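You operate a simulated robot arm through the tools that you are given. There is no shell and no other tool. Be economical: measure what you need, move in short steps, check, and stop when the job is done.

The job below is to be done with a simulated robot arm. You get a single attempt, and the scene is never put back.

## Task
Press the bush flush into the silver roller and rack it.
Fine: shut the white latch over it first; lever back, latch open, roller in the green rack. Where these are worked on the way, their far stop is far enough and under half their travel is too little: white latch.
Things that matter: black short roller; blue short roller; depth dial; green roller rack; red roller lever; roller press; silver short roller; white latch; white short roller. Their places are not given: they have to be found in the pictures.

Only the result counts: the job must be done as asked and must still hold three seconds after the hand-in. Knocking over, shifting, dropping, spilling or breaking anything else fails it.

## Robot
A 7-joint arm with a two-finger parallel gripper, fixed in place. Base frame: the origin is at the foot of the arm, x ahead of it, y to its left, z up; the work surface is at about z = 84. Readings come in cm, rad, newtons and seconds.
With the tool pointing down near the work surface it reaches from about 24 to 68 cm from the base axis. Its first joint turns from -1.152 to 1.152 rad. Payload 2.4 kg.
The TCP is the grasp point between the finger pads, 3 cm short of the fingertips. In the tool frame z runs along the fingers and y along their closing line. Largest opening 9.4 cm; finger width 2.8, thickness 1; the body of the gripper, 5 by 9.6 cm, starts 5.5 cm behind the TCP.
Orientation is that of the tool frame in the base frame, as a unit quaternion [x, y, z, w]. With the fingers straight down and closing along the base's y, the tool's x points along the base's -x, its y along +y and its z along -z.

## Interface
- The arm moves only by the tool drive_tool. Its argument "deltas" is a list of rows, each an object of numbers (a shift or turn left out is 0, a gripper value left out holds the last): "tx", "ty", "tz": the shift along the tool's x, y, z in units of 25 mm (1.0 is 25 mm); "wx", "wy", "wz": the turn, a rotation vector about the tool's x, y, z in units of 6 degrees (1.0 is 6 degrees); "gripper": the opening, from 0 (shut) to 1 (fully open). In form: [{"tx": .., "ty": .., "tz": .., "wx": .., "wy": .., "wz": .., "gripper": ..}, ...]. A call has 1 to 20 rows; each row shifts and turns the commanded pose from where the row before left it, along the tool's axes as they then stand. A call with a number of a shift or a turn outside -1 to 1 is refused whole. Rows are played at 5 a second. More than 5 cm and 0.15 rad between two rows, or a gripper value outside its range, and nothing of the call is played. A pose out of reach is approached as far as the arm can. The call stops where the force on the tool passes 70 N (or 10 N more than at its start, if that is more) or the arm is blocked; 0.2 s more then pass. The fingers move at their own pace (about 15.3 cm/s each) and stop on an object; they squeeze with about 36 N. The grip force told is the motor's: it shows also when the fingers shut on nothing. Time passes only in rows, and 0.2 s behind the last, so rows that do not move let the fingers close. It gives the time, the measured TCP pose, the force on the tool (base axes), the opening and the grip force at its end, in the units of the frame above (readings bear some noise), with the torque about the TCP (base axes, N m) and any sound that the robot's microphone picked up.
- Cameras (640 x 400 px; columns grow to the right, rows downward): "scene" is fixed at [4.37, 48.11, 144.43]; the picture's right is [-0.67, -0.74, 0.00], its down [-0.42, 0.38, -0.82] and it looks along [0.61, -0.55, -0.57] (base axes); focal length 326 px, centre (320, 200). "wrist" rides on the gripper at [7.6, 1.4, -10.2] in the tool frame; the picture's right is [-0.18, 0.98, 0.00], its down [-0.75, -0.14, -0.64] and it looks along [-0.63, -0.12, 0.77] (tool axes); focal length 243 px, centre (320, 200).
- get_image(camera): a new picture of that camera. The clock stands still meanwhile.
- measure_at(camera, pixels): for up to 12 pixels [column, row] of the newest picture of that camera ("zoom" is the newest enlarged one), the place [x, y, z] in the base frame of the surface seen there, good to about 0.2 cm. The clock stands still meanwhile.
- inspect(camera, box): a new picture of the part [left, top, right, bottom] of that camera's present view, enlarged. The clock stands still meanwhile.
- job_done(): hands the job in; it is judged then, once.

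Keep the steps short. Do not move on a guess: measure, check each grasp and each placing, and mend mistakes. In all there are 80 turns and 34 pictures (those below and enlarged ones count). Leave the gripper open and the arm clear of the work at the hand-in unless told otherwise, and finish with a single line.

The tools are called after "Request:" as a command line: name --argument value ..., lists and objects as JSON in quotes. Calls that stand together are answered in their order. drive_tool: Moves the arm, as the interface text tells. Its arguments: {"type":"object","properties":{"deltas":{"type":"array","items":{"type":"object","properties":{"tx":{"type":"number"},"ty":{"type":"number"},"tz":{"type":"number"},"wx":{"type":"number"},"wy":{"type":"number"},"wz":{"type":"number"},"gripper":{"type":"number"}}}}},"required":["deltas"]} The other tools are called the same way: get_image (camera) takes a picture; measure_at (camera, pixels) gives the place of the surface under pixels of a picture; inspect (camera, box) takes an enlarged picture of a part of a camera's view; job_done () hands the job in.

At the start:

```text
time_s: 0.0
tool_pos: [35.59, 1.53, 122.13]
ee_rot: [0.0, 1.0, 0.0, 0.0]
contact_force: [0.3, 0.5, 0.3]
moment: [0.0, 0.0, -0.01]
finger_gap: 9.39
grasp_force: 0.1
```

scene: 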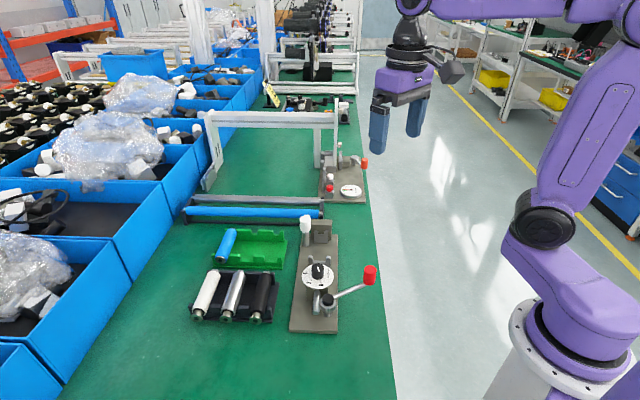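
wrist: 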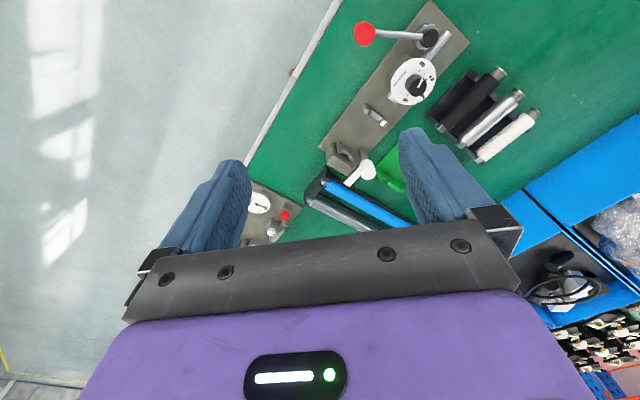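

I see the press with a dial, a red lever and a white latch knob, a green rack holding the blue roller, and a tray with the white, silver and black rollers. I'll zoom in on that area.

Request:
inspect --camera "scene" --box '[180, 200, 390, 340]'

Request:
inspect --camera "wrist" --box '[310, 0, 560, 200]'

```text
2.86 times, centred on (285, 270) of scene
```

zoom: 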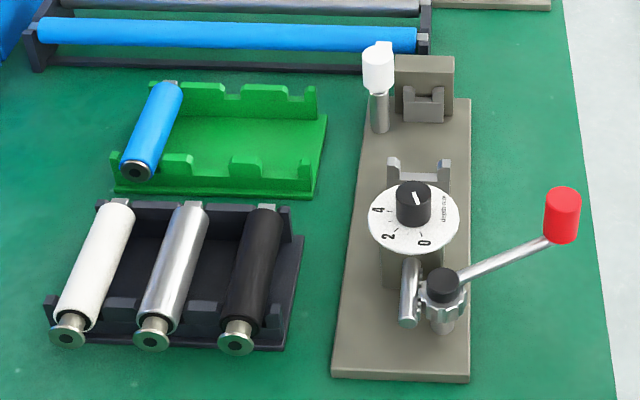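

```text
2.00 times, centred on (435, 100) of wrist
```

zoom: 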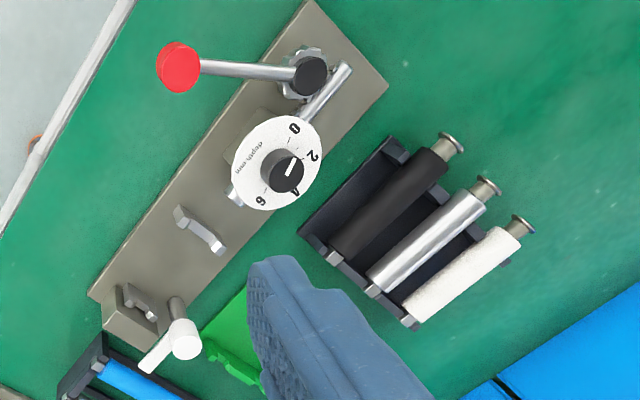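

The bushes stick out of the tray rollers at the near end. The blue roller's bush is flush. I'll measure key points in the newest zoom (wrist) and in the scene.

Request:
measure_at --camera "zoom" --pixels '[[178, 68], [312, 78], [345, 68], [290, 172], [182, 216], [218, 245], [120, 292], [152, 312], [186, 338], [150, 360], [484, 188], [376, 278]]'

Request:
measure_at --camera "scene" --pixels '[[370, 275], [326, 300], [313, 308], [318, 271], [305, 227], [320, 232], [292, 330], [334, 332], [242, 272], [229, 312], [228, 318], [310, 262]]'

```text
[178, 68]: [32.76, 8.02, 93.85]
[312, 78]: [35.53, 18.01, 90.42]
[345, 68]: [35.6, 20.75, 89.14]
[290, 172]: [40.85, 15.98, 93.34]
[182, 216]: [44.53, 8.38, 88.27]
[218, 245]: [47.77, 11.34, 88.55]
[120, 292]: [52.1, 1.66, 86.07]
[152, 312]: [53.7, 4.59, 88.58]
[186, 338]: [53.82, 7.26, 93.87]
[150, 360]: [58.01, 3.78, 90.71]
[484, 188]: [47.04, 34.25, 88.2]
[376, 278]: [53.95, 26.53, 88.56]
```

```text
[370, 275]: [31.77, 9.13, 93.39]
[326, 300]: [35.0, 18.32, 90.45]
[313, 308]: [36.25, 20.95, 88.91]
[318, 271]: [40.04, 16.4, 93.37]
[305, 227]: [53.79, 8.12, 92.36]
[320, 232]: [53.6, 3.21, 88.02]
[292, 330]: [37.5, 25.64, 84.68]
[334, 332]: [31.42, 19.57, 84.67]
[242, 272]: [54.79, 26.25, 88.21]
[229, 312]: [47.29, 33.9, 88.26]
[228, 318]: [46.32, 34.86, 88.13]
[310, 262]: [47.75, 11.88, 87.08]
```

I need a better view. I'll turn the tool about 44° so it closes across the roller axis, then move high to look along the press.

Request:
drive_tool --deltas '[{"wz": 0.92, "gripper": 1}, {"wz": 0.92}, {"wz": 0.92}, {"wz": 0.92}, {"wz": 0.92}, {"wz": 0.92}, {"wz": 0.92}, {"wz": 0.92}, {"tx": 0.77, "ty": 0.68, "tz": 0.7}, {"tx": 0.77, "ty": 0.68, "tz": 0.7}, {"tx": 0.77, "ty": 0.68, "tz": 0.7}, {"tx": 0.77, "ty": 0.68, "tz": 0.7}, {"tx": 0.77, "ty": 0.68, "tz": 0.7}, {"tx": 0.77, "ty": 0.68, "tz": 0.7}, {"tx": 0.77, "ty": 0.68, "tz": 0.7}, {"tx": 0.77, "ty": 0.68, "tz": 0.7}]'

Request:
get_image --camera "wrist"

```text
time_s: 3.4
tool_pos: [34.01, 21.96, 108.12]
ee_rot: [0.376, 0.927, 0.0, 0.0]
contact_force: [-0.6, 0.5, 0.2]
moment: [0.01, -0.02, 0.0]
finger_gap: 9.42
grasp_force: 0.1
```

```text
29 pictures are left
```

wrist: 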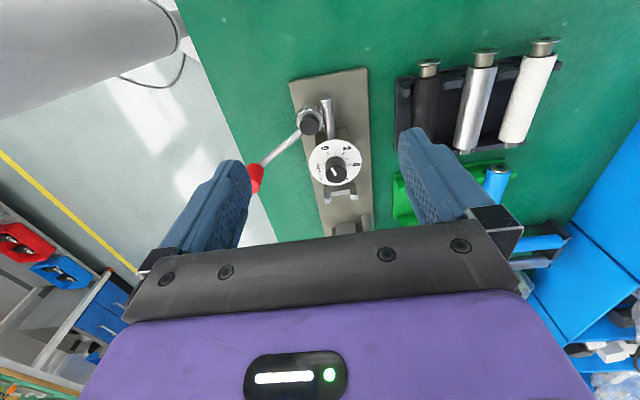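

The wrist camera sees best straight below the TCP. I'll zoom into this picture now.

Request:
inspect --camera "wrist" --box '[280, 60, 400, 240]'

Request:
inspect --camera "wrist" --box '[380, 20, 580, 220]'

```text
2.22 times, centred on (340, 150) of wrist
```

zoom: 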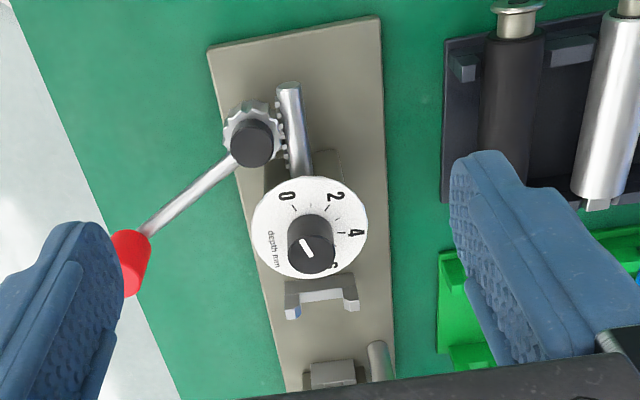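

```text
2.00 times, centred on (480, 120) of wrist
```

zoom: 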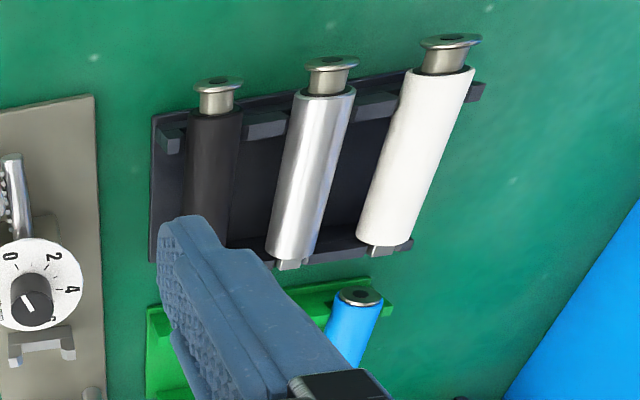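

Next I'll measure the silver roller, its bush, its neighbours and the cradle in this zoom.

Request:
measure_at --camera "zoom" --pixels '[[332, 62], [330, 80], [325, 100], [308, 175], [291, 250], [289, 265], [215, 120], [395, 220], [360, 296], [30, 305], [265, 125], [12, 160]]'

Request:
measure_at --camera "wrist" --pixels '[[326, 105], [330, 140], [335, 168], [328, 196], [352, 193], [341, 194], [345, 228], [295, 85], [366, 70], [365, 225], [310, 125], [254, 175]]'

```text
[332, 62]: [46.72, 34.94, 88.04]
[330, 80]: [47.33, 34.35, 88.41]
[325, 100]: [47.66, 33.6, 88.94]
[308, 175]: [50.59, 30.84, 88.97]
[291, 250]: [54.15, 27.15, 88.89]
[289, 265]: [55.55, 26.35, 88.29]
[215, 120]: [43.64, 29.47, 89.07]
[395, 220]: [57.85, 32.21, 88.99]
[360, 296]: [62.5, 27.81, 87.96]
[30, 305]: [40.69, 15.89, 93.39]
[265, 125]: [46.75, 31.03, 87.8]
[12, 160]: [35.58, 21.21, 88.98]
```

```text
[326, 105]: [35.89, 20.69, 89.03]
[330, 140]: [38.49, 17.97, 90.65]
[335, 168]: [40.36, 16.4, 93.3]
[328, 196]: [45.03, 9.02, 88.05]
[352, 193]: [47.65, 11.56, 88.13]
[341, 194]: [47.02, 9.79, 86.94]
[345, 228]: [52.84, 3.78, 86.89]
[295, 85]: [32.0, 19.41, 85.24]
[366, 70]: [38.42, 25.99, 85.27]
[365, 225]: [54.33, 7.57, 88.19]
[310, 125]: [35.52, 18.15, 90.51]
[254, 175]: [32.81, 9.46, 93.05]
```

The roller axis runs at −45° and the press axis is parallel to it (n≈40). I'll move over the press cradle for a view from above.

Request:
drive_tool --deltas '[{"tx": -0.9, "wz": 0.14}, {"tx": -0.9}, {"tx": -0.9}, {"tx": -0.9}, {"tx": -0.9}, {"tx": -0.9}, {"tx": -0.9}, {"tx": -0.9}]'

Request:
inspect --camera "wrist" --box '[240, 40, 440, 220]'

```text
time_s: 5.2
tool_pos: [46.71, 9.18, 108.2]
ee_rot: [0.383, 0.924, -0.001, 0.0]
contact_force: [0.0, -0.8, 0.1]
moment: [-0.02, -0.02, 0.01]
finger_gap: 9.39
grasp_force: 0.0
```

```text
2.22 times, centred on (340, 130) of wrist
```

zoom: 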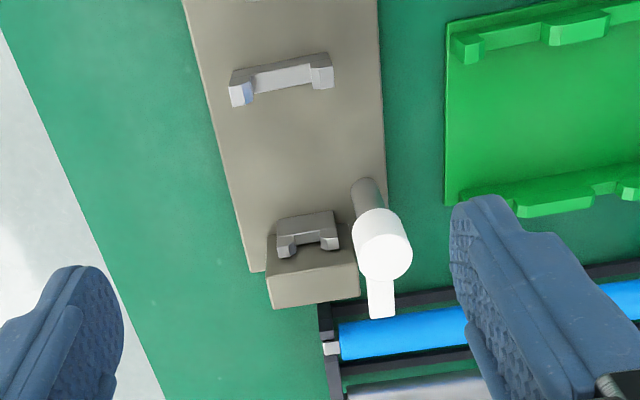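

Request:
measure_at --camera "zoom" --pixels '[[240, 90], [322, 70], [282, 78], [290, 240], [331, 238], [308, 228], [312, 250], [312, 285], [380, 235], [382, 300], [368, 195], [382, 265]]'

Request:
inspect --camera "scene" --box '[280, 200, 380, 270]'

```text
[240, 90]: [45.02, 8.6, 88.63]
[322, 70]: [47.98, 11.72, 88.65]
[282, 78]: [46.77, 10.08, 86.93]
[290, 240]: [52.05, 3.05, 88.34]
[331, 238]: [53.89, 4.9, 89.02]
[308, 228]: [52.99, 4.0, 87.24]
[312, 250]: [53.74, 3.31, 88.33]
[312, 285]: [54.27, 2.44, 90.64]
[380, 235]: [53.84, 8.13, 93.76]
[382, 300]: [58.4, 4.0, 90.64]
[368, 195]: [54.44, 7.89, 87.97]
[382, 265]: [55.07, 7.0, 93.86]
```

```text
5.71 times, centred on (330, 235) of scene
```

zoom: 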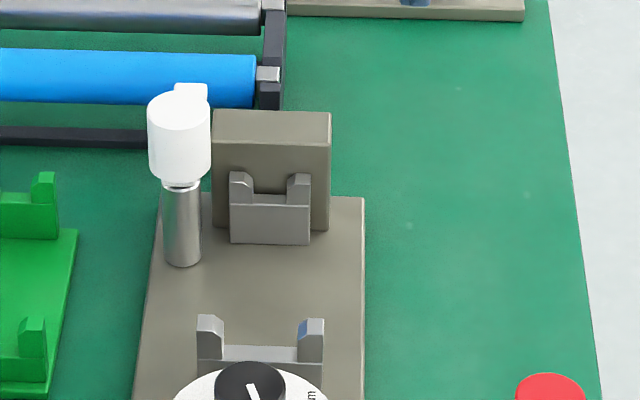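

The press layout is clear. The latch post is at s≈33, n≈43.9, with its arm pointing to the far side (open) and its top at z 90.6. Now I'll go above the silver roller (s=13.5, n=57.5).

Request:
drive_tool --deltas '[{"tx": 0.578, "ty": 0.8, "tz": 0.3, "gripper": 0.52}, {"tx": 0.578, "ty": 0.8, "tz": 0.3}, {"tx": 0.578, "ty": 0.8, "tz": 0.3}, {"tx": 0.578, "ty": 0.8, "tz": 0.3}, {"tx": 0.578, "ty": 0.8, "tz": 0.3}, {"tx": 0.578, "ty": 0.8, "tz": 0.3}, {"tx": 0.578, "ty": 0.8, "tz": 0.3}, {"tx": 0.578, "ty": 0.8, "tz": 0.3}, {"tx": 0.578, "ty": 0.8, "tz": 0.3}]'

Request:
get_image --camera "wrist"

```text
time_s: 7.2
tool_pos: [50.18, 31.18, 101.33]
ee_rot: [0.382, 0.924, 0.0, 0.0]
contact_force: [-0.6, -0.8, 0.2]
moment: [-0.03, -0.02, 0.0]
finger_gap: 4.93
grasp_force: 0.0
```

```text
24 pictures are left
```

wrist: 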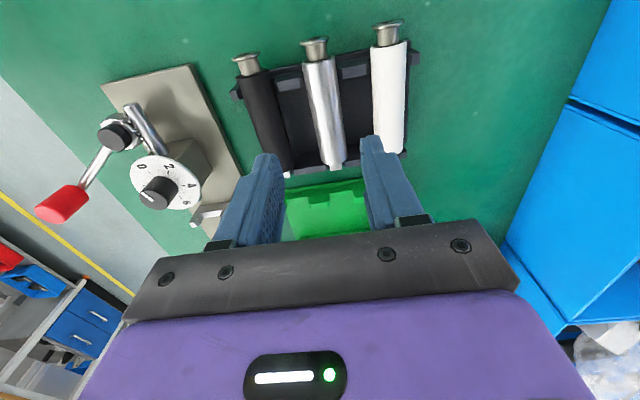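

I'll measure the silver roller's side edges, its ends and the tray floor.

Request:
measure_at --camera "wrist" --pixels '[[308, 90], [336, 88], [322, 88], [322, 64], [333, 155], [337, 166], [315, 40], [290, 110], [356, 110], [288, 170], [268, 130], [318, 138]]'

```text
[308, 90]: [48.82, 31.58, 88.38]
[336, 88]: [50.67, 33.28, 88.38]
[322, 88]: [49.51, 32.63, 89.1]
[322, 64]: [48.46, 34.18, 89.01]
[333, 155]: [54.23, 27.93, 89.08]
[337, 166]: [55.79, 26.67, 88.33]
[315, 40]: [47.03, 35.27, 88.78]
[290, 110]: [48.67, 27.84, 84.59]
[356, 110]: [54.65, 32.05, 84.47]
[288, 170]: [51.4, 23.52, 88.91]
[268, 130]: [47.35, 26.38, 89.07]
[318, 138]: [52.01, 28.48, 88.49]
```

The silver axis is at n=58.1, so I'll shift +0.55 cm, descend to TCP z 88.8 and close.

Request:
drive_tool --deltas '[{"ty": 0.22, "tz": 0.5}, {"tz": 0.9}, {"tz": 0.9}, {"tz": 0.9}, {"tz": 0.9}, {"tz": 0.6}, {"tz": 0.3}, {"gripper": 0}, {}, {}]'

```text
time_s: 9.4
tool_pos: [50.66, 31.43, 88.85]
ee_rot: [0.382, 0.924, 0.001, 0.0]
contact_force: [-2.7, -4.9, 9.3]
moment: [-0.31, -0.08, -0.25]
finger_gap: 2.86
grasp_force: 36.1
```

It's gripped with a gap of 2.86. I'll lift and check.

Request:
drive_tool --deltas '[{"tz": -0.3}, {"tz": -0.6}, {"tz": -0.9}, {"tz": -0.9}, {"tz": -0.9}, {"tz": -0.9}, {"tz": -0.9}]'

Request:
get_image --camera "wrist"

Request:
inspect --camera "scene" --box '[180, 180, 340, 330]'

```text
time_s: 11.0
tool_pos: [50.66, 31.43, 102.24]
ee_rot: [0.382, 0.924, 0.0, 0.0]
contact_force: [0.1, 0.2, -2.5]
moment: [-0.02, 0.03, 0.03]
finger_gap: 2.93
grasp_force: 35.8
```

```text
23 pictures are left
```

wrist: 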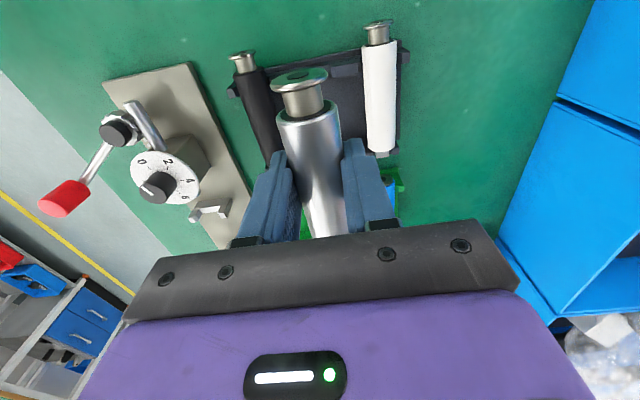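

```text
2.67 times, centred on (260, 255) of scene
```

zoom: 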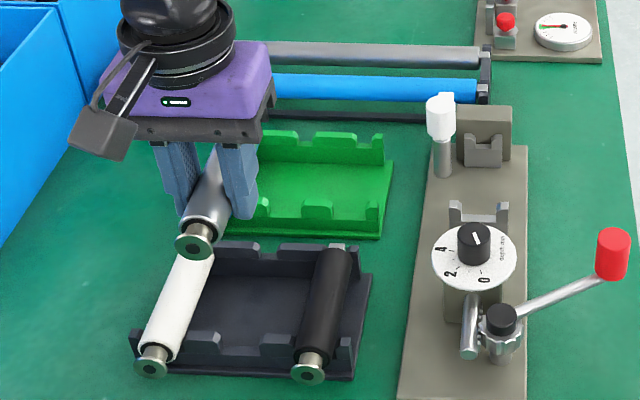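

The grasp is clean. The dial pointer seems to be at 0. I'll measure the bush and body edge on the held roller.

Request:
measure_at --camera "wrist" --pixels '[[302, 77], [304, 84], [304, 93], [305, 108], [308, 116], [310, 122], [315, 150], [320, 190], [325, 225], [245, 56], [246, 70], [392, 65]]'

Request:
inspect --camera "wrist" --box '[90, 80, 250, 240]'

```text
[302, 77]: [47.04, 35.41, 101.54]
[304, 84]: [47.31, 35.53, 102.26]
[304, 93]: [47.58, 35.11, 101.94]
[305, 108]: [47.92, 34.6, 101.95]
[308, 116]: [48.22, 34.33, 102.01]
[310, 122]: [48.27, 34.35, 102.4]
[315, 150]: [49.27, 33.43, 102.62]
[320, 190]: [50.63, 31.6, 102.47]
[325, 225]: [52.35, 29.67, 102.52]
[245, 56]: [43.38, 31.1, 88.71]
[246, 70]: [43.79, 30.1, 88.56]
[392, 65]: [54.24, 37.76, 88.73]
```

```text
2.50 times, centred on (170, 160) of wrist
```

zoom: 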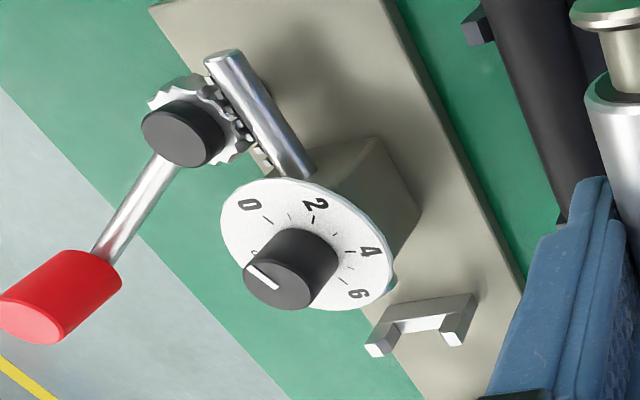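

The bush sticks out 1.5 cm, flange included. The far stub fits the narrow fork at the wall. I'll carry the roller to TCP s=28.3, n=40.07 and lower to z≈93.

Request:
drive_tool --deltas '[{"tx": -0.653, "ty": -0.799}, {"tx": -0.653, "ty": -0.799}, {"tx": -0.653, "ty": -0.799}, {"tx": -0.653, "ty": -0.799}, {"tx": -0.653, "ty": -0.799}, {"tx": -0.653, "ty": -0.799}, {"tx": -0.653, "ty": -0.799}, {"tx": -0.653, "ty": -0.799}, {"tx": -0.653, "ty": -0.799}, {"tz": 0.9}, {"tz": 0.9}, {"tz": 0.9}, {"tz": 0.9}, {}]'

Request:
inspect --camera "scene" --box '[250, 190, 390, 300]'

Request:
get_image --camera "wrist"

```text
time_s: 14.0
tool_pos: [48.44, 8.55, 93.4]
ee_rot: [0.381, 0.924, 0.0, 0.001]
contact_force: [-0.4, -0.7, -1.7]
moment: [0.04, 0.02, 0.03]
finger_gap: 2.9
grasp_force: 36.0
```

```text
3.64 times, centred on (320, 245) of scene
```

zoom: 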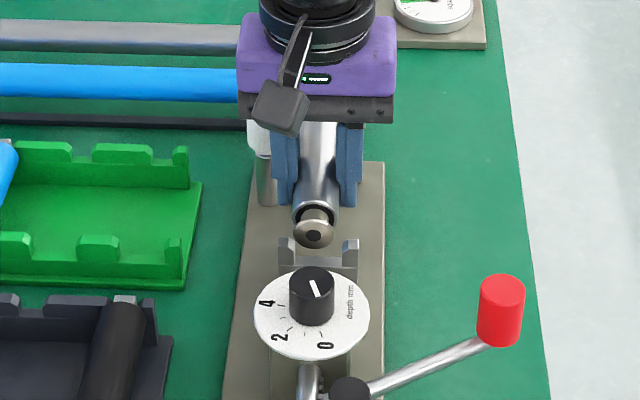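

```text
19 pictures are left
```

wrist: 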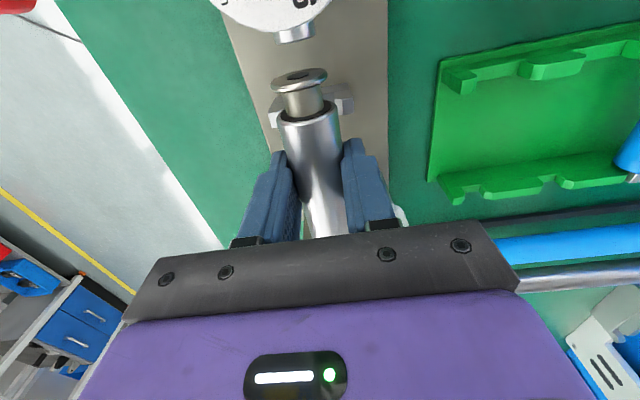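

I'll measure the ram tip, fork prongs and bush for alignment.

Request:
measure_at --camera "wrist" --pixels '[[296, 36], [282, 34], [309, 30], [275, 112], [345, 100], [299, 76], [303, 103], [280, 122], [337, 110], [308, 122]]'

```text
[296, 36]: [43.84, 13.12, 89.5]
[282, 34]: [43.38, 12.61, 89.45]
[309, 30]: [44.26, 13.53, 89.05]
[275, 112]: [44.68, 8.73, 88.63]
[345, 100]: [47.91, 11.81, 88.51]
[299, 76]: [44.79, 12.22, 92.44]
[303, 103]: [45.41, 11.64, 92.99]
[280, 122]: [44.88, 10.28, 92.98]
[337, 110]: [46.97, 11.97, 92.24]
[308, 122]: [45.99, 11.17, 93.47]
```

The roller needs −0.25 cm in n. The ram tip is at s=21.7 and the flange at 23.0, so that's clear. I'll lower to just above the forks.

Request:
drive_tool --deltas '[{"ty": -0.1}, {"tz": 0.6}, {"tz": 0.6}, {"tz": 0.3}, {}]'

Request:
drive_tool --deltas '[{"tz": 0.08}, {}]'

```text
time_s: 15.2
tool_pos: [48.3, 8.3, 89.72]
ee_rot: [0.382, 0.924, 0.002, 0.003]
contact_force: [5.1, 7.3, 25.3]
moment: [-0.25, -0.41, 0.12]
finger_gap: 3.32
grasp_force: 36.7
```

```text
time_s: 15.8
tool_pos: [48.12, 8.15, 89.36]
ee_rot: [0.383, 0.924, 0.0, -0.001]
contact_force: [1.3, 5.3, 19.5]
moment: [0.5, 0.43, -0.15]
finger_gap: 3.35
grasp_force: 35.6
```

There's contact and the gap has grown to 3.35, so something is off. I'll take a look.

Request:
get_image --camera "wrist"

Request:
inspect --camera "scene" --box '[270, 200, 350, 260]'

```text
18 pictures are left
```

wrist: 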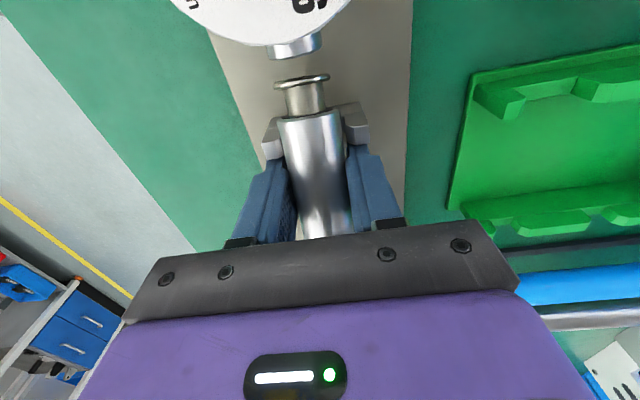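

```text
6.67 times, centred on (310, 230) of scene
```

zoom: 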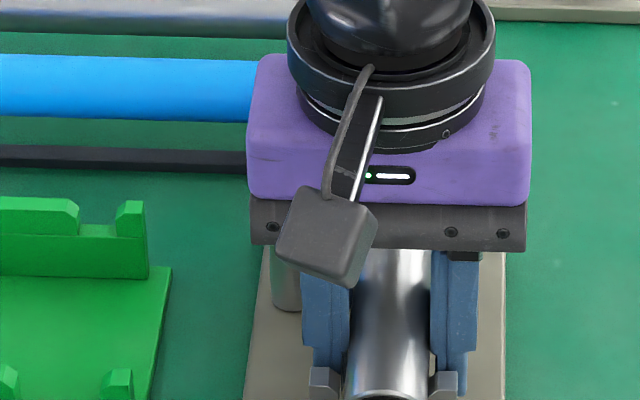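

Request:
measure_at --camera "wrist" --pixels '[[302, 77], [303, 87], [307, 112], [309, 120], [315, 150], [320, 190], [326, 230], [282, 125], [343, 118], [270, 140], [356, 115], [294, 46]]'

```text
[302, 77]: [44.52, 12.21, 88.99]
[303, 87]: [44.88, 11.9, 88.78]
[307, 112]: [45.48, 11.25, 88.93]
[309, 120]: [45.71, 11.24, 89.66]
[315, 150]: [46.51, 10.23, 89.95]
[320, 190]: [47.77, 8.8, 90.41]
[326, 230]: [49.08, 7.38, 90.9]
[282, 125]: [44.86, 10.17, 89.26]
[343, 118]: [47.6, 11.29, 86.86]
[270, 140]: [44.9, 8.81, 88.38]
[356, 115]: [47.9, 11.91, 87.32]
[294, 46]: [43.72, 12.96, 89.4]
```

The roller is pitched with its stub end about 1.4 cm too high, so it probably caught on the wall or far fork. I'll lift, then measure the black roller in the tray as a twin to get exact lengths.

Request:
drive_tool --deltas '[{"tz": -0.4}, {"tz": -0.8}, {"tz": -0.8}, {"tz": -0.4}]'

Request:
inspect --camera "scene" --box '[180, 240, 300, 330]'

```text
time_s: 16.8
tool_pos: [48.14, 8.16, 95.41]
ee_rot: [0.383, 0.924, 0.0, -0.001]
contact_force: [0.3, 0.4, -3.2]
moment: [0.0, 0.0, 0.0]
finger_gap: 3.32
grasp_force: 36.1
```

```text
4.44 times, centred on (240, 285) of scene
```

zoom: 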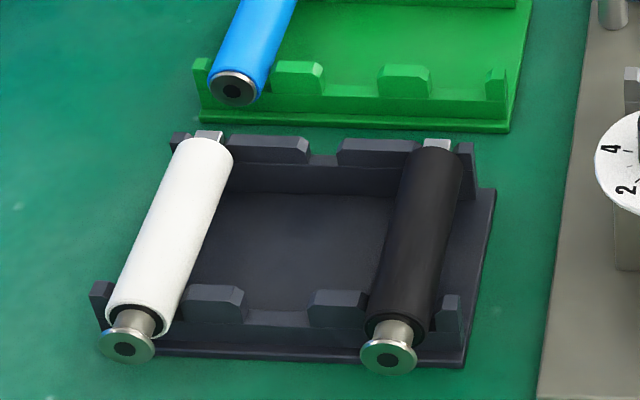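

Request:
measure_at --camera "zoom" --pixels '[[388, 362], [395, 340], [405, 322], [436, 152], [437, 147], [438, 141], [400, 165], [322, 162], [280, 318], [270, 145], [465, 147], [342, 297]]'

```text
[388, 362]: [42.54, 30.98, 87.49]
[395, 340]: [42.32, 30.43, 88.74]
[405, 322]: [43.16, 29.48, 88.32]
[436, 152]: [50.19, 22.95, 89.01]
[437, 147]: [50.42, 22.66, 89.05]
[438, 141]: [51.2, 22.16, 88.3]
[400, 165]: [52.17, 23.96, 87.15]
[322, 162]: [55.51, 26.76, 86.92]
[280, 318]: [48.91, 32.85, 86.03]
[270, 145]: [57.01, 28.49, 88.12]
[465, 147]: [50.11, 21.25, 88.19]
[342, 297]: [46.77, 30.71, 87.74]
```

The fork spacing tells me I was about 0.4 cm too far in, so the body end hit the far fork. I'll back off 0.5 cm and check the held roller's attitude.

Request:
drive_tool --deltas '[{"tx": 0.22}, {}]'

Request:
inspect --camera "wrist" --box '[220, 20, 420, 240]'

```text
time_s: 17.4
tool_pos: [47.74, 8.68, 95.39]
ee_rot: [0.383, 0.924, 0.0, -0.001]
contact_force: [0.2, 0.9, -3.1]
moment: [0.0, 0.02, 0.0]
finger_gap: 3.36
grasp_force: 35.9
```

```text
1.82 times, centred on (320, 130) of wrist
```

zoom: 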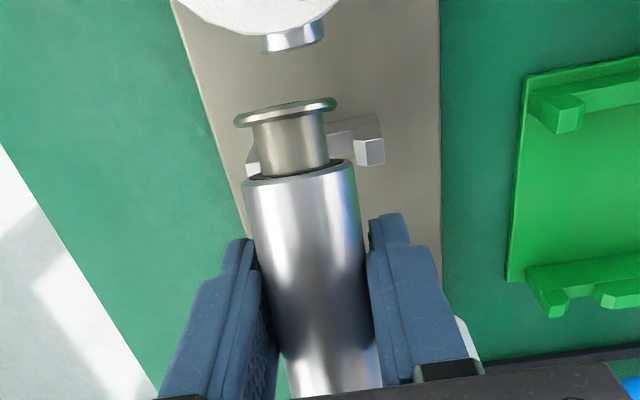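

Request:
measure_at --camera "zoom" --pixels '[[300, 182], [305, 220], [315, 270], [325, 320], [335, 370], [252, 200], [350, 190], [248, 160], [368, 140], [285, 115], [270, 300], [370, 300]]'

```text
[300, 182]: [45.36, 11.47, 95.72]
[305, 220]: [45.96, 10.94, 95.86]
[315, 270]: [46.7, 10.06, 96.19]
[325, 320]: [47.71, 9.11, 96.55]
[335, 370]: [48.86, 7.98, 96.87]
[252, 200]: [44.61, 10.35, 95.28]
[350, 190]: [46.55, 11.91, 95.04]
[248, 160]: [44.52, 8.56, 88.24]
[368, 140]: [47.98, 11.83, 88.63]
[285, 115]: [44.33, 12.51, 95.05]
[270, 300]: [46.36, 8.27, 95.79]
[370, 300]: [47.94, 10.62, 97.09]
```

The roller has no yaw and is pitched 13°. Pressing on the near fork will level it. I'll go to s=27.8 and descend to just above contact.

Request:
drive_tool --deltas '[{"tx": -0.08, "ty": -0.02}, {"tz": 0.8}, {"tz": 0.8}, {"tz": 0.6}, {"tz": 0.3}, {}]'

Request:
drive_tool --deltas '[{"tz": 0.06}, {"tz": 0.06}, {"tz": 0.04}, {}]'

```text
time_s: 18.8
tool_pos: [48.1, 8.3, 89.2]
ee_rot: [0.383, 0.924, 0.002, 0.002]
contact_force: [-0.1, 0.1, 22.6]
moment: [0.46, 0.46, 0.01]
finger_gap: 3.34
grasp_force: 36.6
```

```text
time_s: 19.8
tool_pos: [47.88, 8.39, 88.73]
ee_rot: [0.383, 0.924, -0.001, 0.002]
contact_force: [7.3, -1.2, 20.9]
moment: [0.38, 0.33, -0.09]
finger_gap: 3.36
grasp_force: 35.8
```

Request:
inspect --camera "wrist" --box '[220, 20, 420, 240]'

Request:
measure_at --camera "zoom" --pixels '[[300, 192], [305, 220], [315, 270], [325, 320], [335, 370], [285, 115]]'

```text
1.82 times, centred on (320, 130) of wrist
```

zoom: 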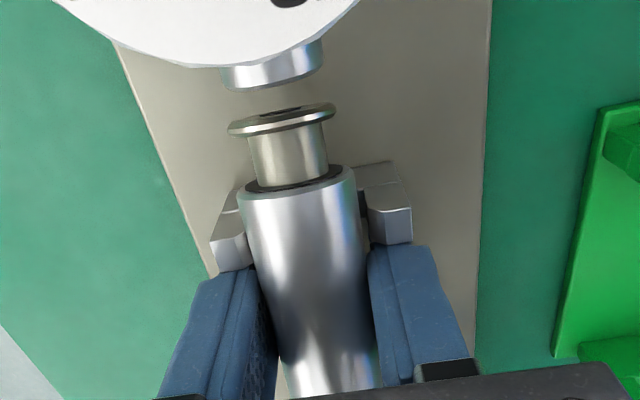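

```text
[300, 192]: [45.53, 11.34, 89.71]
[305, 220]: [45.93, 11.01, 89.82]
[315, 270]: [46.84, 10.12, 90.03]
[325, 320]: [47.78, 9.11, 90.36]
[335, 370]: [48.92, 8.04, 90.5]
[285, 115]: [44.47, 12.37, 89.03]
```

Request:
drive_tool --deltas '[{"tz": 0.06}, {"tz": 0.06}, {"tz": 0.03}, {}]'

```text
time_s: 20.9
tool_pos: [47.96, 8.5, 88.72]
ee_rot: [0.383, 0.924, 0.002, 0.002]
contact_force: [-4.7, -0.4, 13.8]
moment: [-0.08, 0.44, -0.03]
finger_gap: 3.37
grasp_force: 36.3
stopped in row 4: the force on the tool passed its limit at 70 N (the readings are from after the stop); the commanded pose is now the measured one
```

It's blocked at z 88.72 with about 9° of pitch left. I'll raise a touch and open slightly (about 3.9 cm), so the fingers guide the tang end as it settles.

Request:
drive_tool --deltas '[{"tz": -0.04}, {"gripper": 0.38}, {"gripper": 0.42}, {}, {}]'

Request:
inspect --camera "wrist" --box '[220, 20, 420, 240]'

Request:
measure_at --camera "zoom" --pixels '[[300, 192], [305, 220], [315, 270], [325, 320], [335, 370], [285, 115]]'

```text
time_s: 22.1
tool_pos: [48.02, 8.43, 88.89]
ee_rot: [0.382, 0.924, 0.001, 0.002]
contact_force: [-0.5, 0.1, -0.1]
moment: [-0.02, -0.04, 0.01]
finger_gap: 3.98
grasp_force: 0.1
```

```text
1.82 times, centred on (320, 130) of wrist
```

zoom: 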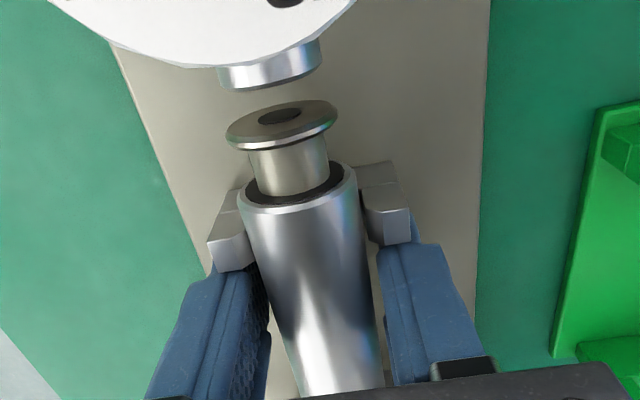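

```text
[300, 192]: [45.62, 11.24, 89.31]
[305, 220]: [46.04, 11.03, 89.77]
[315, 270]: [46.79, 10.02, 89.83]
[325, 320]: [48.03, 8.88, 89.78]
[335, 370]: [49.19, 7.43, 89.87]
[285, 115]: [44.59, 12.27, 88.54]
```

It's level (top z≈89.8) and seated. I'll open a bit more and rise straight up.

Request:
drive_tool --deltas '[{"gripper": 0.52}, {"tz": -0.3}, {"tz": -0.9}, {"tz": -0.9}, {"tz": -0.9}, {"tz": -0.9}, {"tz": -0.9}]'

Request:
get_image --camera "wrist"

Request:
inspect --camera "scene" --box '[270, 205, 380, 290]'

```text
time_s: 23.7
tool_pos: [48.02, 8.44, 100.79]
ee_rot: [0.382, 0.924, 0.001, 0.002]
contact_force: [-0.2, 0.3, -0.4]
moment: [-0.04, -0.06, -0.01]
finger_gap: 4.9
grasp_force: 0.0
```

```text
12 pictures are left
```

wrist: 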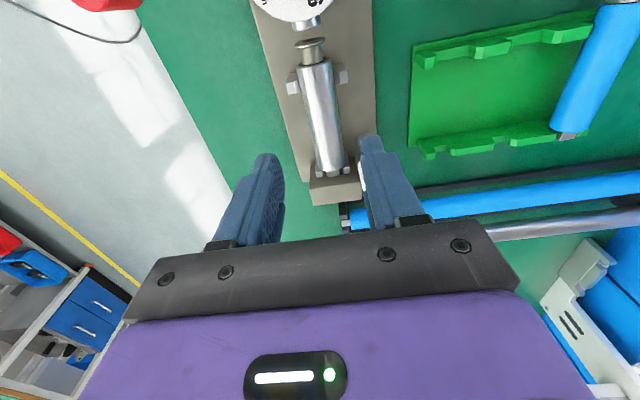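

```text
4.71 times, centred on (325, 248) of scene
```

zoom: 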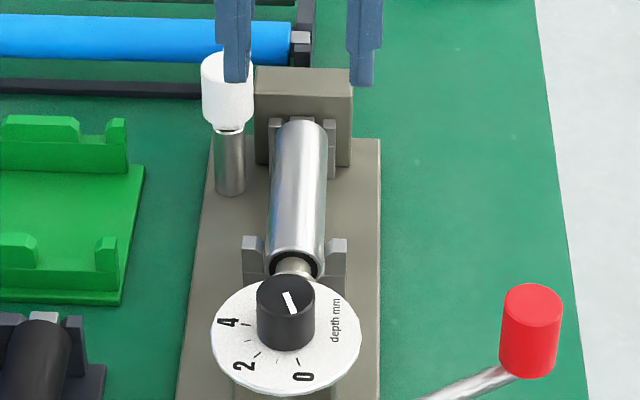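

The roller is seated in both forks. Next I need a clear look at the latch, so I'll shift the camera over it.

Request:
drive_tool --deltas '[{"tx": -0.8, "ty": 0.4, "tz": -0.3, "gripper": 1}, {"tx": -0.8, "ty": 0.4}, {"tx": -0.8, "ty": 0.4}, {"tx": -0.8, "ty": 0.2}, {}]'

Request:
inspect --camera "wrist" --box '[220, 20, 420, 220]'

```text
time_s: 24.9
tool_pos: [56.21, 5.3, 101.44]
ee_rot: [0.382, 0.924, 0.001, 0.003]
contact_force: [0.3, 0.6, -0.1]
moment: [0.04, 0.03, 0.02]
finger_gap: 9.4
grasp_force: 0.0
```

```text
2.00 times, centred on (320, 120) of wrist
```

zoom: 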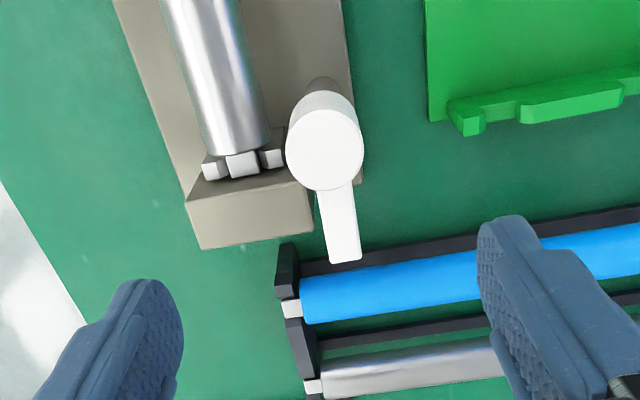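

Request:
measure_at --camera "zoom" --pixels '[[325, 150], [325, 100], [326, 185], [290, 145], [360, 145], [335, 205], [342, 235], [346, 258], [332, 240], [240, 165], [250, 200], [330, 84]]'

```text
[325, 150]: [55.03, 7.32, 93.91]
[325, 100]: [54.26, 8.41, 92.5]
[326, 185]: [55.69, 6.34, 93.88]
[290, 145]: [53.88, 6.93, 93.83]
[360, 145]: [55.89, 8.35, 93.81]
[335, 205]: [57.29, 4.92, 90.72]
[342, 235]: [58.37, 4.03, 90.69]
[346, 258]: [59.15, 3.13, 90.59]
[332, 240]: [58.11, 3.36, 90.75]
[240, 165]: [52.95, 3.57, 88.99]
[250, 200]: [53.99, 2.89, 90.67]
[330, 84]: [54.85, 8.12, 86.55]
```

The latch head is a vertical cylinder at (54.94, 7.42) with its top at z 93.9, and the arm sits at its foot (z≤90.7), pointing along +s. I'll grip the head and twist it 90°. First I'll centre over it and pre-turn −75°.

Request:
drive_tool --deltas '[{"tx": 0.484, "ty": 0.125, "gripper": 0.6}, {"tx": 0.484, "ty": 0.125}, {"wz": -0.893}, {"wz": -0.893}, {"wz": -0.893}, {"wz": -0.893}, {"wz": -0.893}, {"wz": -0.893}, {"wz": -0.893}, {"wz": -0.893}, {"wz": -0.893}, {"wz": -0.893}, {"wz": -0.893}, {"wz": -0.893}, {"wz": -0.893}, {"wz": -0.893}]'

```text
time_s: 28.3
tool_pos: [54.87, 7.44, 101.47]
ee_rot: [-0.261, 0.965, 0.0, 0.002]
contact_force: [0.0, -0.7, 0.0]
moment: [0.0, -0.02, 0.01]
finger_gap: 5.63
grasp_force: 0.0
```

The tool is in position. I'll descend to z 94.0 and close on the head.

Request:
drive_tool --deltas '[{"tz": 0.8}, {"tz": 0.8}, {"tz": 0.8}, {"tz": 0.4}, {"tz": 0.18}, {"gripper": 0}, {}, {}]'

```text
time_s: 30.1
tool_pos: [54.85, 7.28, 93.95]
ee_rot: [-0.259, 0.966, -0.001, 0.004]
contact_force: [9.4, -13.8, -9.6]
moment: [1.2, -0.88, 0.01]
finger_gap: 2.67
grasp_force: 45.3
```

It's gripped with a gap of 2.67 and some side load. I'll relieve it by −0.2 cm in ty and begin to twist 20° as a test.

Request:
drive_tool --deltas '[{"ty": -0.07}, {"wz": 0.85}, {"wz": 0.85}, {"wz": 0.85}, {"wz": 0.85}, {}]'

Request:
get_image --camera "scene"

```text
time_s: 31.5
tool_pos: [55.05, 7.08, 93.92]
ee_rot: [-0.084, 0.996, 0.0, 0.002]
contact_force: [12.9, -9.9, -8.0]
moment: [-0.37, 0.2, 0.01]
finger_gap: 2.69
grasp_force: 44.9
```

```text
9 pictures are left
```

scene: 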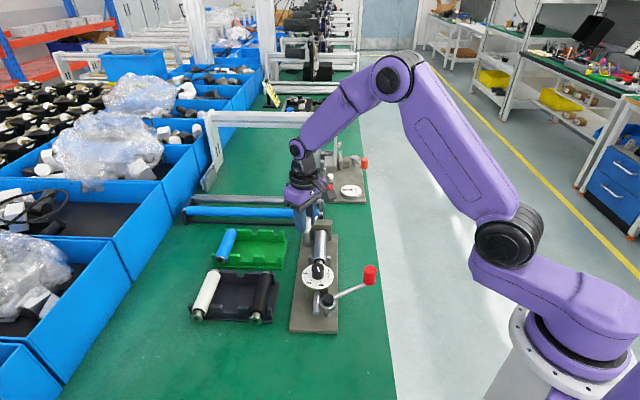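

The twist torque is tiny, so the head is turning or slipping easily. I'll relieve the side load and turn on by about 70°.

Request:
drive_tool --deltas '[{"tx": -0.05, "ty": -0.05}, {"wz": 0.9}, {"wz": 0.9}, {"wz": 0.9}, {"wz": 0.9}, {"wz": 0.9}, {"wz": 0.9}, {}]'

```text
time_s: 33.3
tool_pos: [55.01, 7.1, 94.05]
ee_rot: [0.197, 0.98, 0.001, 0.001]
contact_force: [-2.3, 0.3, -7.1]
moment: [-0.8, 0.08, 0.01]
finger_gap: 2.72
grasp_force: 45.6
```

Request:
drive_tool --deltas '[{"wz": 0.89}, {"wz": 0.89}, {"wz": 0.89}, {"wz": 0.89}, {"wz": 0.89}, {"wz": 0.89}, {"wz": 0.89}, {}]'

Request:
get_image --camera "wrist"

```text
time_s: 35.1
tool_pos: [54.98, 7.13, 94.02]
ee_rot: [0.501, 0.866, 0.0, 0.001]
contact_force: [-10.8, 3.4, -10.3]
moment: [-1.05, 0.43, 0.1]
finger_gap: 2.7
grasp_force: 45.4
```

```text
8 pictures are left
```

wrist: 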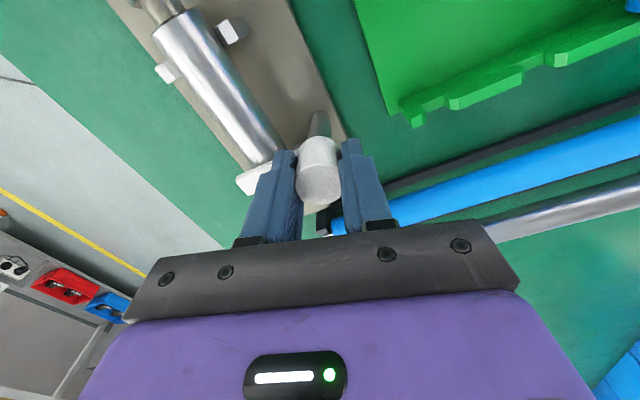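

The white arm now shows to the left at (250,183), across the roller. I'll measure its tip.

Request:
measure_at --camera "wrist" --pixels '[[250, 182], [241, 182], [258, 176], [245, 192], [235, 130], [320, 180]]'

```text
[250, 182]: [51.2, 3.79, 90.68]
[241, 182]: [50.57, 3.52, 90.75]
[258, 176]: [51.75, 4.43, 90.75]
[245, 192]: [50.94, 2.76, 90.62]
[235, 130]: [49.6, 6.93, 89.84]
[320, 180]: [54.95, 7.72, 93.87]
```

The arm tip lies at exactly −n from the post, so the latch is shut over the roller. I'll release and rise.

Request:
drive_tool --deltas '[{"gripper": 0.6}, {}, {"tz": -0.4}, {"tz": -0.9}, {"tz": -0.9}, {"tz": -0.9}, {"tz": -0.9}]'

```text
time_s: 36.7
tool_pos: [55.16, 7.12, 104.17]
ee_rot: [0.5, 0.866, 0.002, 0.002]
contact_force: [0.0, -1.0, -0.6]
moment: [-0.03, 0.01, 0.0]
finger_gap: 5.63
grasp_force: 0.0
```

Now the lever. I'll measure the red knob, bar and hub in the latest scene picture.

Request:
measure_at --camera "scene" --pixels '[[364, 274], [376, 274], [370, 274], [370, 268], [370, 266], [370, 282], [371, 285], [362, 287], [345, 293], [335, 298], [328, 296], [326, 303]]'

```text
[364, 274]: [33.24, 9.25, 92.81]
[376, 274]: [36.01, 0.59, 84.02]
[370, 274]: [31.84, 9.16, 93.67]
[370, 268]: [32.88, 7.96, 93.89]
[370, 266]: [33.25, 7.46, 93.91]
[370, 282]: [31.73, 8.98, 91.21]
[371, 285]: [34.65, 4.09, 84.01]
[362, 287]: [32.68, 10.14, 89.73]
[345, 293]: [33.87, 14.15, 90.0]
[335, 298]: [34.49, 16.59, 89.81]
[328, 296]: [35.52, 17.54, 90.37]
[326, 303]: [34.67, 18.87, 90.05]
```

The knob axis is about (32.5, 8.3), z 90.5–93.9, and the hub is about (35.3, 18.2), so the lever azimuth is about 253°. I'll move over the knob and turn the tool so it closes across the lever.

Request:
drive_tool --deltas '[{"tx": 0.549, "ty": -0.846}, {"tx": 0.549, "ty": -0.846}, {"tx": 0.549, "ty": -0.846}, {"tx": 0.549, "ty": -0.846}, {"tx": 0.549, "ty": -0.846}, {"tx": 0.549, "ty": -0.846}, {"tx": 0.549, "ty": -0.846}, {"tx": 0.549, "ty": -0.846}, {"tx": 0.549, "ty": -0.846}, {"wz": -0.9}, {"wz": -0.9}, {"wz": -0.9}, {"wz": -0.9}, {"wz": -0.9}, {"wz": -0.9}, {"wz": -0.9}, {"wz": -0.9}, {"wz": -0.9}, {"wz": -0.9}]'

Request:
drive_tool --deltas '[{"wz": -0.945}, {"wz": -0.945}, {"wz": -0.945}, {"wz": -0.945}, {"wz": -0.945}, {"wz": -0.945}, {"wz": -0.945}, {"wz": -0.945}, {"wz": -0.945}, {"wz": -0.945}, {"wz": -0.945}, {"wz": -0.945}, {"wz": -0.945}, {"wz": -0.945}, {}]'

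```text
time_s: 40.7
tool_pos: [32.28, 8.36, 103.94]
ee_rot: [0.051, 0.999, 0.0, 0.002]
contact_force: [0.1, -0.2, 0.6]
moment: [0.01, 0.01, 0.03]
finger_gap: 5.65
grasp_force: 0.0
```

```text
time_s: 43.9
tool_pos: [32.33, 8.45, 103.86]
ee_rot: [-0.598, 0.802, -0.002, 0.003]
contact_force: [-0.9, 0.8, 0.2]
moment: [0.0, 0.02, -0.01]
finger_gap: 5.64
grasp_force: 0.0
```

The tool is over the knob. I'll descend to z 94 and grip.

Request:
drive_tool --deltas '[{"tz": 0.9}, {"tz": 0.9}, {"tz": 0.9}, {"tz": 0.8}, {"tz": 0.42}, {"gripper": 0}, {}, {}]'

```text
time_s: 45.7
tool_pos: [32.37, 8.52, 94.25]
ee_rot: [-0.597, 0.802, -0.002, 0.003]
contact_force: [0.3, -0.4, -6.0]
moment: [1.09, 0.35, -0.11]
finger_gap: 2.58
grasp_force: 45.4
```

The knob is held. I'll swing the lever clockwise along its arc (R≈10.1), with 6 rows of 5.4° first.

Request:
drive_tool --deltas '[{"tx": -0.018, "ty": 0.38, "wz": 0.9}, {"tx": -0.018, "ty": 0.38, "wz": 0.9}, {"tx": -0.018, "ty": 0.38, "wz": 0.9}, {"tx": -0.018, "ty": 0.38, "wz": 0.9}, {"tx": -0.018, "ty": 0.38, "wz": 0.9}, {"tx": -0.018, "ty": 0.38, "wz": 0.9}, {}]'

```text
time_s: 47.3
tool_pos: [27.84, 11.44, 94.12]
ee_rot: [-0.349, 0.937, 0.0, 0.003]
contact_force: [3.7, 0.8, 6.3]
moment: [0.37, 0.52, -0.25]
finger_gap: 2.55
grasp_force: 44.9
```

Request:
drive_tool --deltas '[{"tx": -0.018, "ty": 0.38, "wz": 0.9}, {"tx": -0.018, "ty": 0.38, "wz": 0.9}, {"tx": -0.018, "ty": 0.38, "wz": 0.9}, {}]'

Request:
inspect --camera "scene" --box '[260, 215, 380, 335]'

```text
time_s: 48.3
tool_pos: [26.29, 13.99, 94.18]
ee_rot: [-0.212, 0.977, 0.002, 0.004]
contact_force: [18.3, 5.9, 17.9]
moment: [-0.71, -0.41, -0.18]
finger_gap: 2.58
grasp_force: 45.2
```

```text
3.33 times, centred on (320, 275) of scene
```

zoom: 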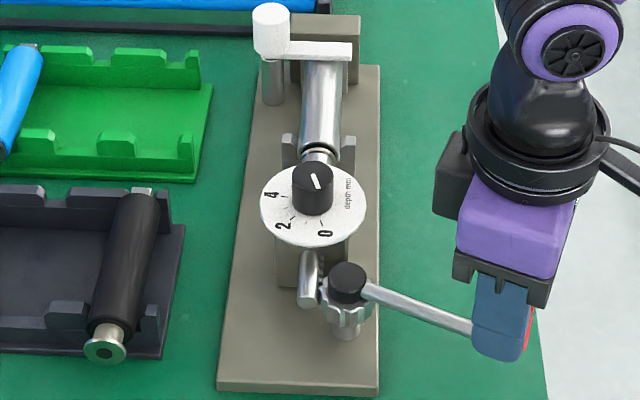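

The latch lies across the roller and the ram is moving. The dial stays at 0, so it's a depth-stop setting, and 0 means flush. I'll keep swinging, slightly more inward.

Request:
drive_tool --deltas '[{"tx": -0.06, "tz": -0.04}, {"tx": -0.022, "ty": 0.375, "wz": 0.9}, {"tx": -0.022, "ty": 0.375, "wz": 0.9}, {"tx": -0.022, "ty": 0.375, "wz": 0.9}, {}]'

```text
time_s: 49.4
tool_pos: [25.72, 15.64, 94.13]
ee_rot: [-0.066, 0.998, -0.008, -0.004]
contact_force: [14.0, -16.4, 4.4]
moment: [0.73, -0.23, 0.09]
finger_gap: 2.6
grasp_force: 45.2
stopped in row 5: the force on the tool passed its limit at 72 N (the readings are from after the stop); the commanded pose is now the measured one
```

It's blocked at about 58° of swing with 72 N. I'll look at the bush and ram before pushing on.

Request:
inspect --camera "scene" --box '[290, 240, 370, 320]'

Request:
measure_at --camera "zoom" --pixels '[[205, 340], [225, 80], [235, 60], [225, 100], [180, 340], [180, 380]]'

```text
5.00 times, centred on (330, 280) of scene
```

zoom: 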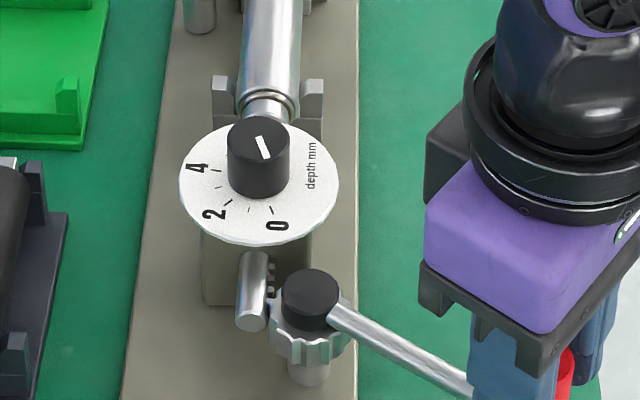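

```text
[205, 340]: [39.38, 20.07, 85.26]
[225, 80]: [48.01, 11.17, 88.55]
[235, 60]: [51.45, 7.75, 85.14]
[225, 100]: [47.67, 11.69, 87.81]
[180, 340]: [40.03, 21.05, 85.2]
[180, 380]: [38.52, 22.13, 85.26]
```

The ram head now seems to be against the roller's end at (265,105). I'll measure the detail there.

Request:
measure_at --camera "zoom" --pixels '[[268, 50], [268, 80], [268, 90], [268, 94], [267, 98], [266, 103], [266, 108], [265, 114], [255, 258], [252, 310], [252, 325], [325, 300]]'

```text
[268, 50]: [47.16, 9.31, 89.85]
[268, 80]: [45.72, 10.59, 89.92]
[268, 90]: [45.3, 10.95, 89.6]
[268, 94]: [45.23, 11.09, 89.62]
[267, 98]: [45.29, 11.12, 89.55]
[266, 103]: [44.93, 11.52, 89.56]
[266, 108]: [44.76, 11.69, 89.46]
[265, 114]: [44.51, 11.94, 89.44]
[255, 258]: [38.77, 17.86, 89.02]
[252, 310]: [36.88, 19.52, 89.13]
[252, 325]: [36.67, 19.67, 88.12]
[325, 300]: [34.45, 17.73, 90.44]
```

The ram moved about 2 cm and the neck is gone, so the flange looks seated. I'll push a little more to confirm it's a hard stop.

Request:
drive_tool --deltas '[{"ty": 0.1}, {"ty": 0.1}, {"ty": 0.1}, {"ty": 0.1}, {"ty": 0.1}, {"ty": 0.1}, {}]'

```text
time_s: 50.1
tool_pos: [25.56, 15.43, 94.09]
ee_rot: [-0.063, 0.998, -0.014, -0.006]
contact_force: [11.6, -15.0, 6.4]
moment: [0.76, 0.02, 0.16]
finger_gap: 2.64
grasp_force: 45.7
stopped in row 3: the force on the tool passed its limit at 72 N (the readings are from after the stop); the commanded pose is now the measured one
```

It's a hard stop with no further movement. I'll swing the lever back: realign the tool, then reverse the arc.

Request:
drive_tool --deltas '[{"wz": -0.65}, {"wz": -0.65}, {"tx": -0.018, "ty": -0.373, "wz": -0.9}, {"tx": -0.018, "ty": -0.373, "wz": -0.9}, {"tx": -0.018, "ty": -0.373, "wz": -0.9}, {"tx": -0.018, "ty": -0.373, "wz": -0.9}, {"tx": -0.018, "ty": -0.373, "wz": -0.9}, {"tx": -0.018, "ty": -0.373, "wz": -0.9}, {}]'

Request:
drive_tool --deltas '[{"tx": -0.018, "ty": -0.373, "wz": -0.9}, {"tx": -0.018, "ty": -0.373, "wz": -0.9}, {"tx": -0.018, "ty": -0.373, "wz": -0.9}, {"tx": -0.018, "ty": -0.373, "wz": -0.9}, {}]'

```text
time_s: 52.1
tool_pos: [28.05, 10.68, 94.14]
ee_rot: [-0.402, 0.915, -0.012, -0.014]
contact_force: [-14.0, -16.2, -19.6]
moment: [0.69, 0.52, -0.08]
finger_gap: 2.54
grasp_force: 44.6
```

```text
time_s: 53.3
tool_pos: [30.99, 8.7, 94.21]
ee_rot: [-0.567, 0.823, -0.008, -0.019]
contact_force: [-14.4, -29.9, -4.5]
moment: [-0.45, -0.9, 0.07]
finger_gap: 2.55
grasp_force: 45.0
```

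The lever is nearly back (az 246°, needs 253°). I'll ease outward and finish.

Request:
drive_tool --deltas '[{"tx": 0.1}, {"ty": -0.27, "wz": -0.4}, {"ty": -0.27, "wz": -0.4}, {"ty": -0.1}, {}]'

```text
time_s: 54.5
tool_pos: [32.65, 8.11, 94.1]
ee_rot: [-0.6, 0.8, -0.007, -0.014]
contact_force: [-7.5, -18.1, -18.6]
moment: [-0.48, -0.57, 0.22]
finger_gap: 2.58
grasp_force: 45.2
```

The lever is back to az 255°, its rest position. I'll release, rise, remove the small tilt (wy −0.29) and turn the tool back to +45°.

Request:
drive_tool --deltas '[{"gripper": 0.6}, {}, {"tz": -0.4}, {"tz": -0.9, "wy": -0.29, "wx": 0.05}, {"tz": -0.9}, {"tz": -0.9}, {"tz": -0.6}, {"wz": 0.9}, {"wz": 0.9}, {"wz": 0.9}, {"wz": 0.9}, {"wz": 0.9}, {"wz": 0.9}, {"wz": 0.9}, {"wz": 0.9}, {"wz": 0.9}, {"wz": 0.9}, {"wz": 0.9}]'

Request:
drive_tool --deltas '[{"wz": 0.9}, {"wz": 0.9}, {"wz": 0.9}, {"wz": 0.9}, {"wz": 0.9}, {"wz": 0.9}, {"wz": 0.9}, {"wz": 0.9}, {"wz": 0.9}, {"wz": 0.9}, {"wz": 0.9}, {}]'

```text
time_s: 58.3
tool_pos: [32.9, 8.39, 103.43]
ee_rot: [-0.126, 0.992, 0.001, 0.002]
contact_force: [-0.1, -0.1, 0.0]
moment: [0.01, 0.01, 0.01]
finger_gap: 5.63
grasp_force: 0.1
```

```text
time_s: 60.9
tool_pos: [32.9, 8.35, 103.42]
ee_rot: [0.383, 0.924, 0.001, 0.001]
contact_force: [0.2, 0.3, 0.4]
moment: [0.01, -0.03, 0.02]
finger_gap: 5.66
grasp_force: 0.1
```

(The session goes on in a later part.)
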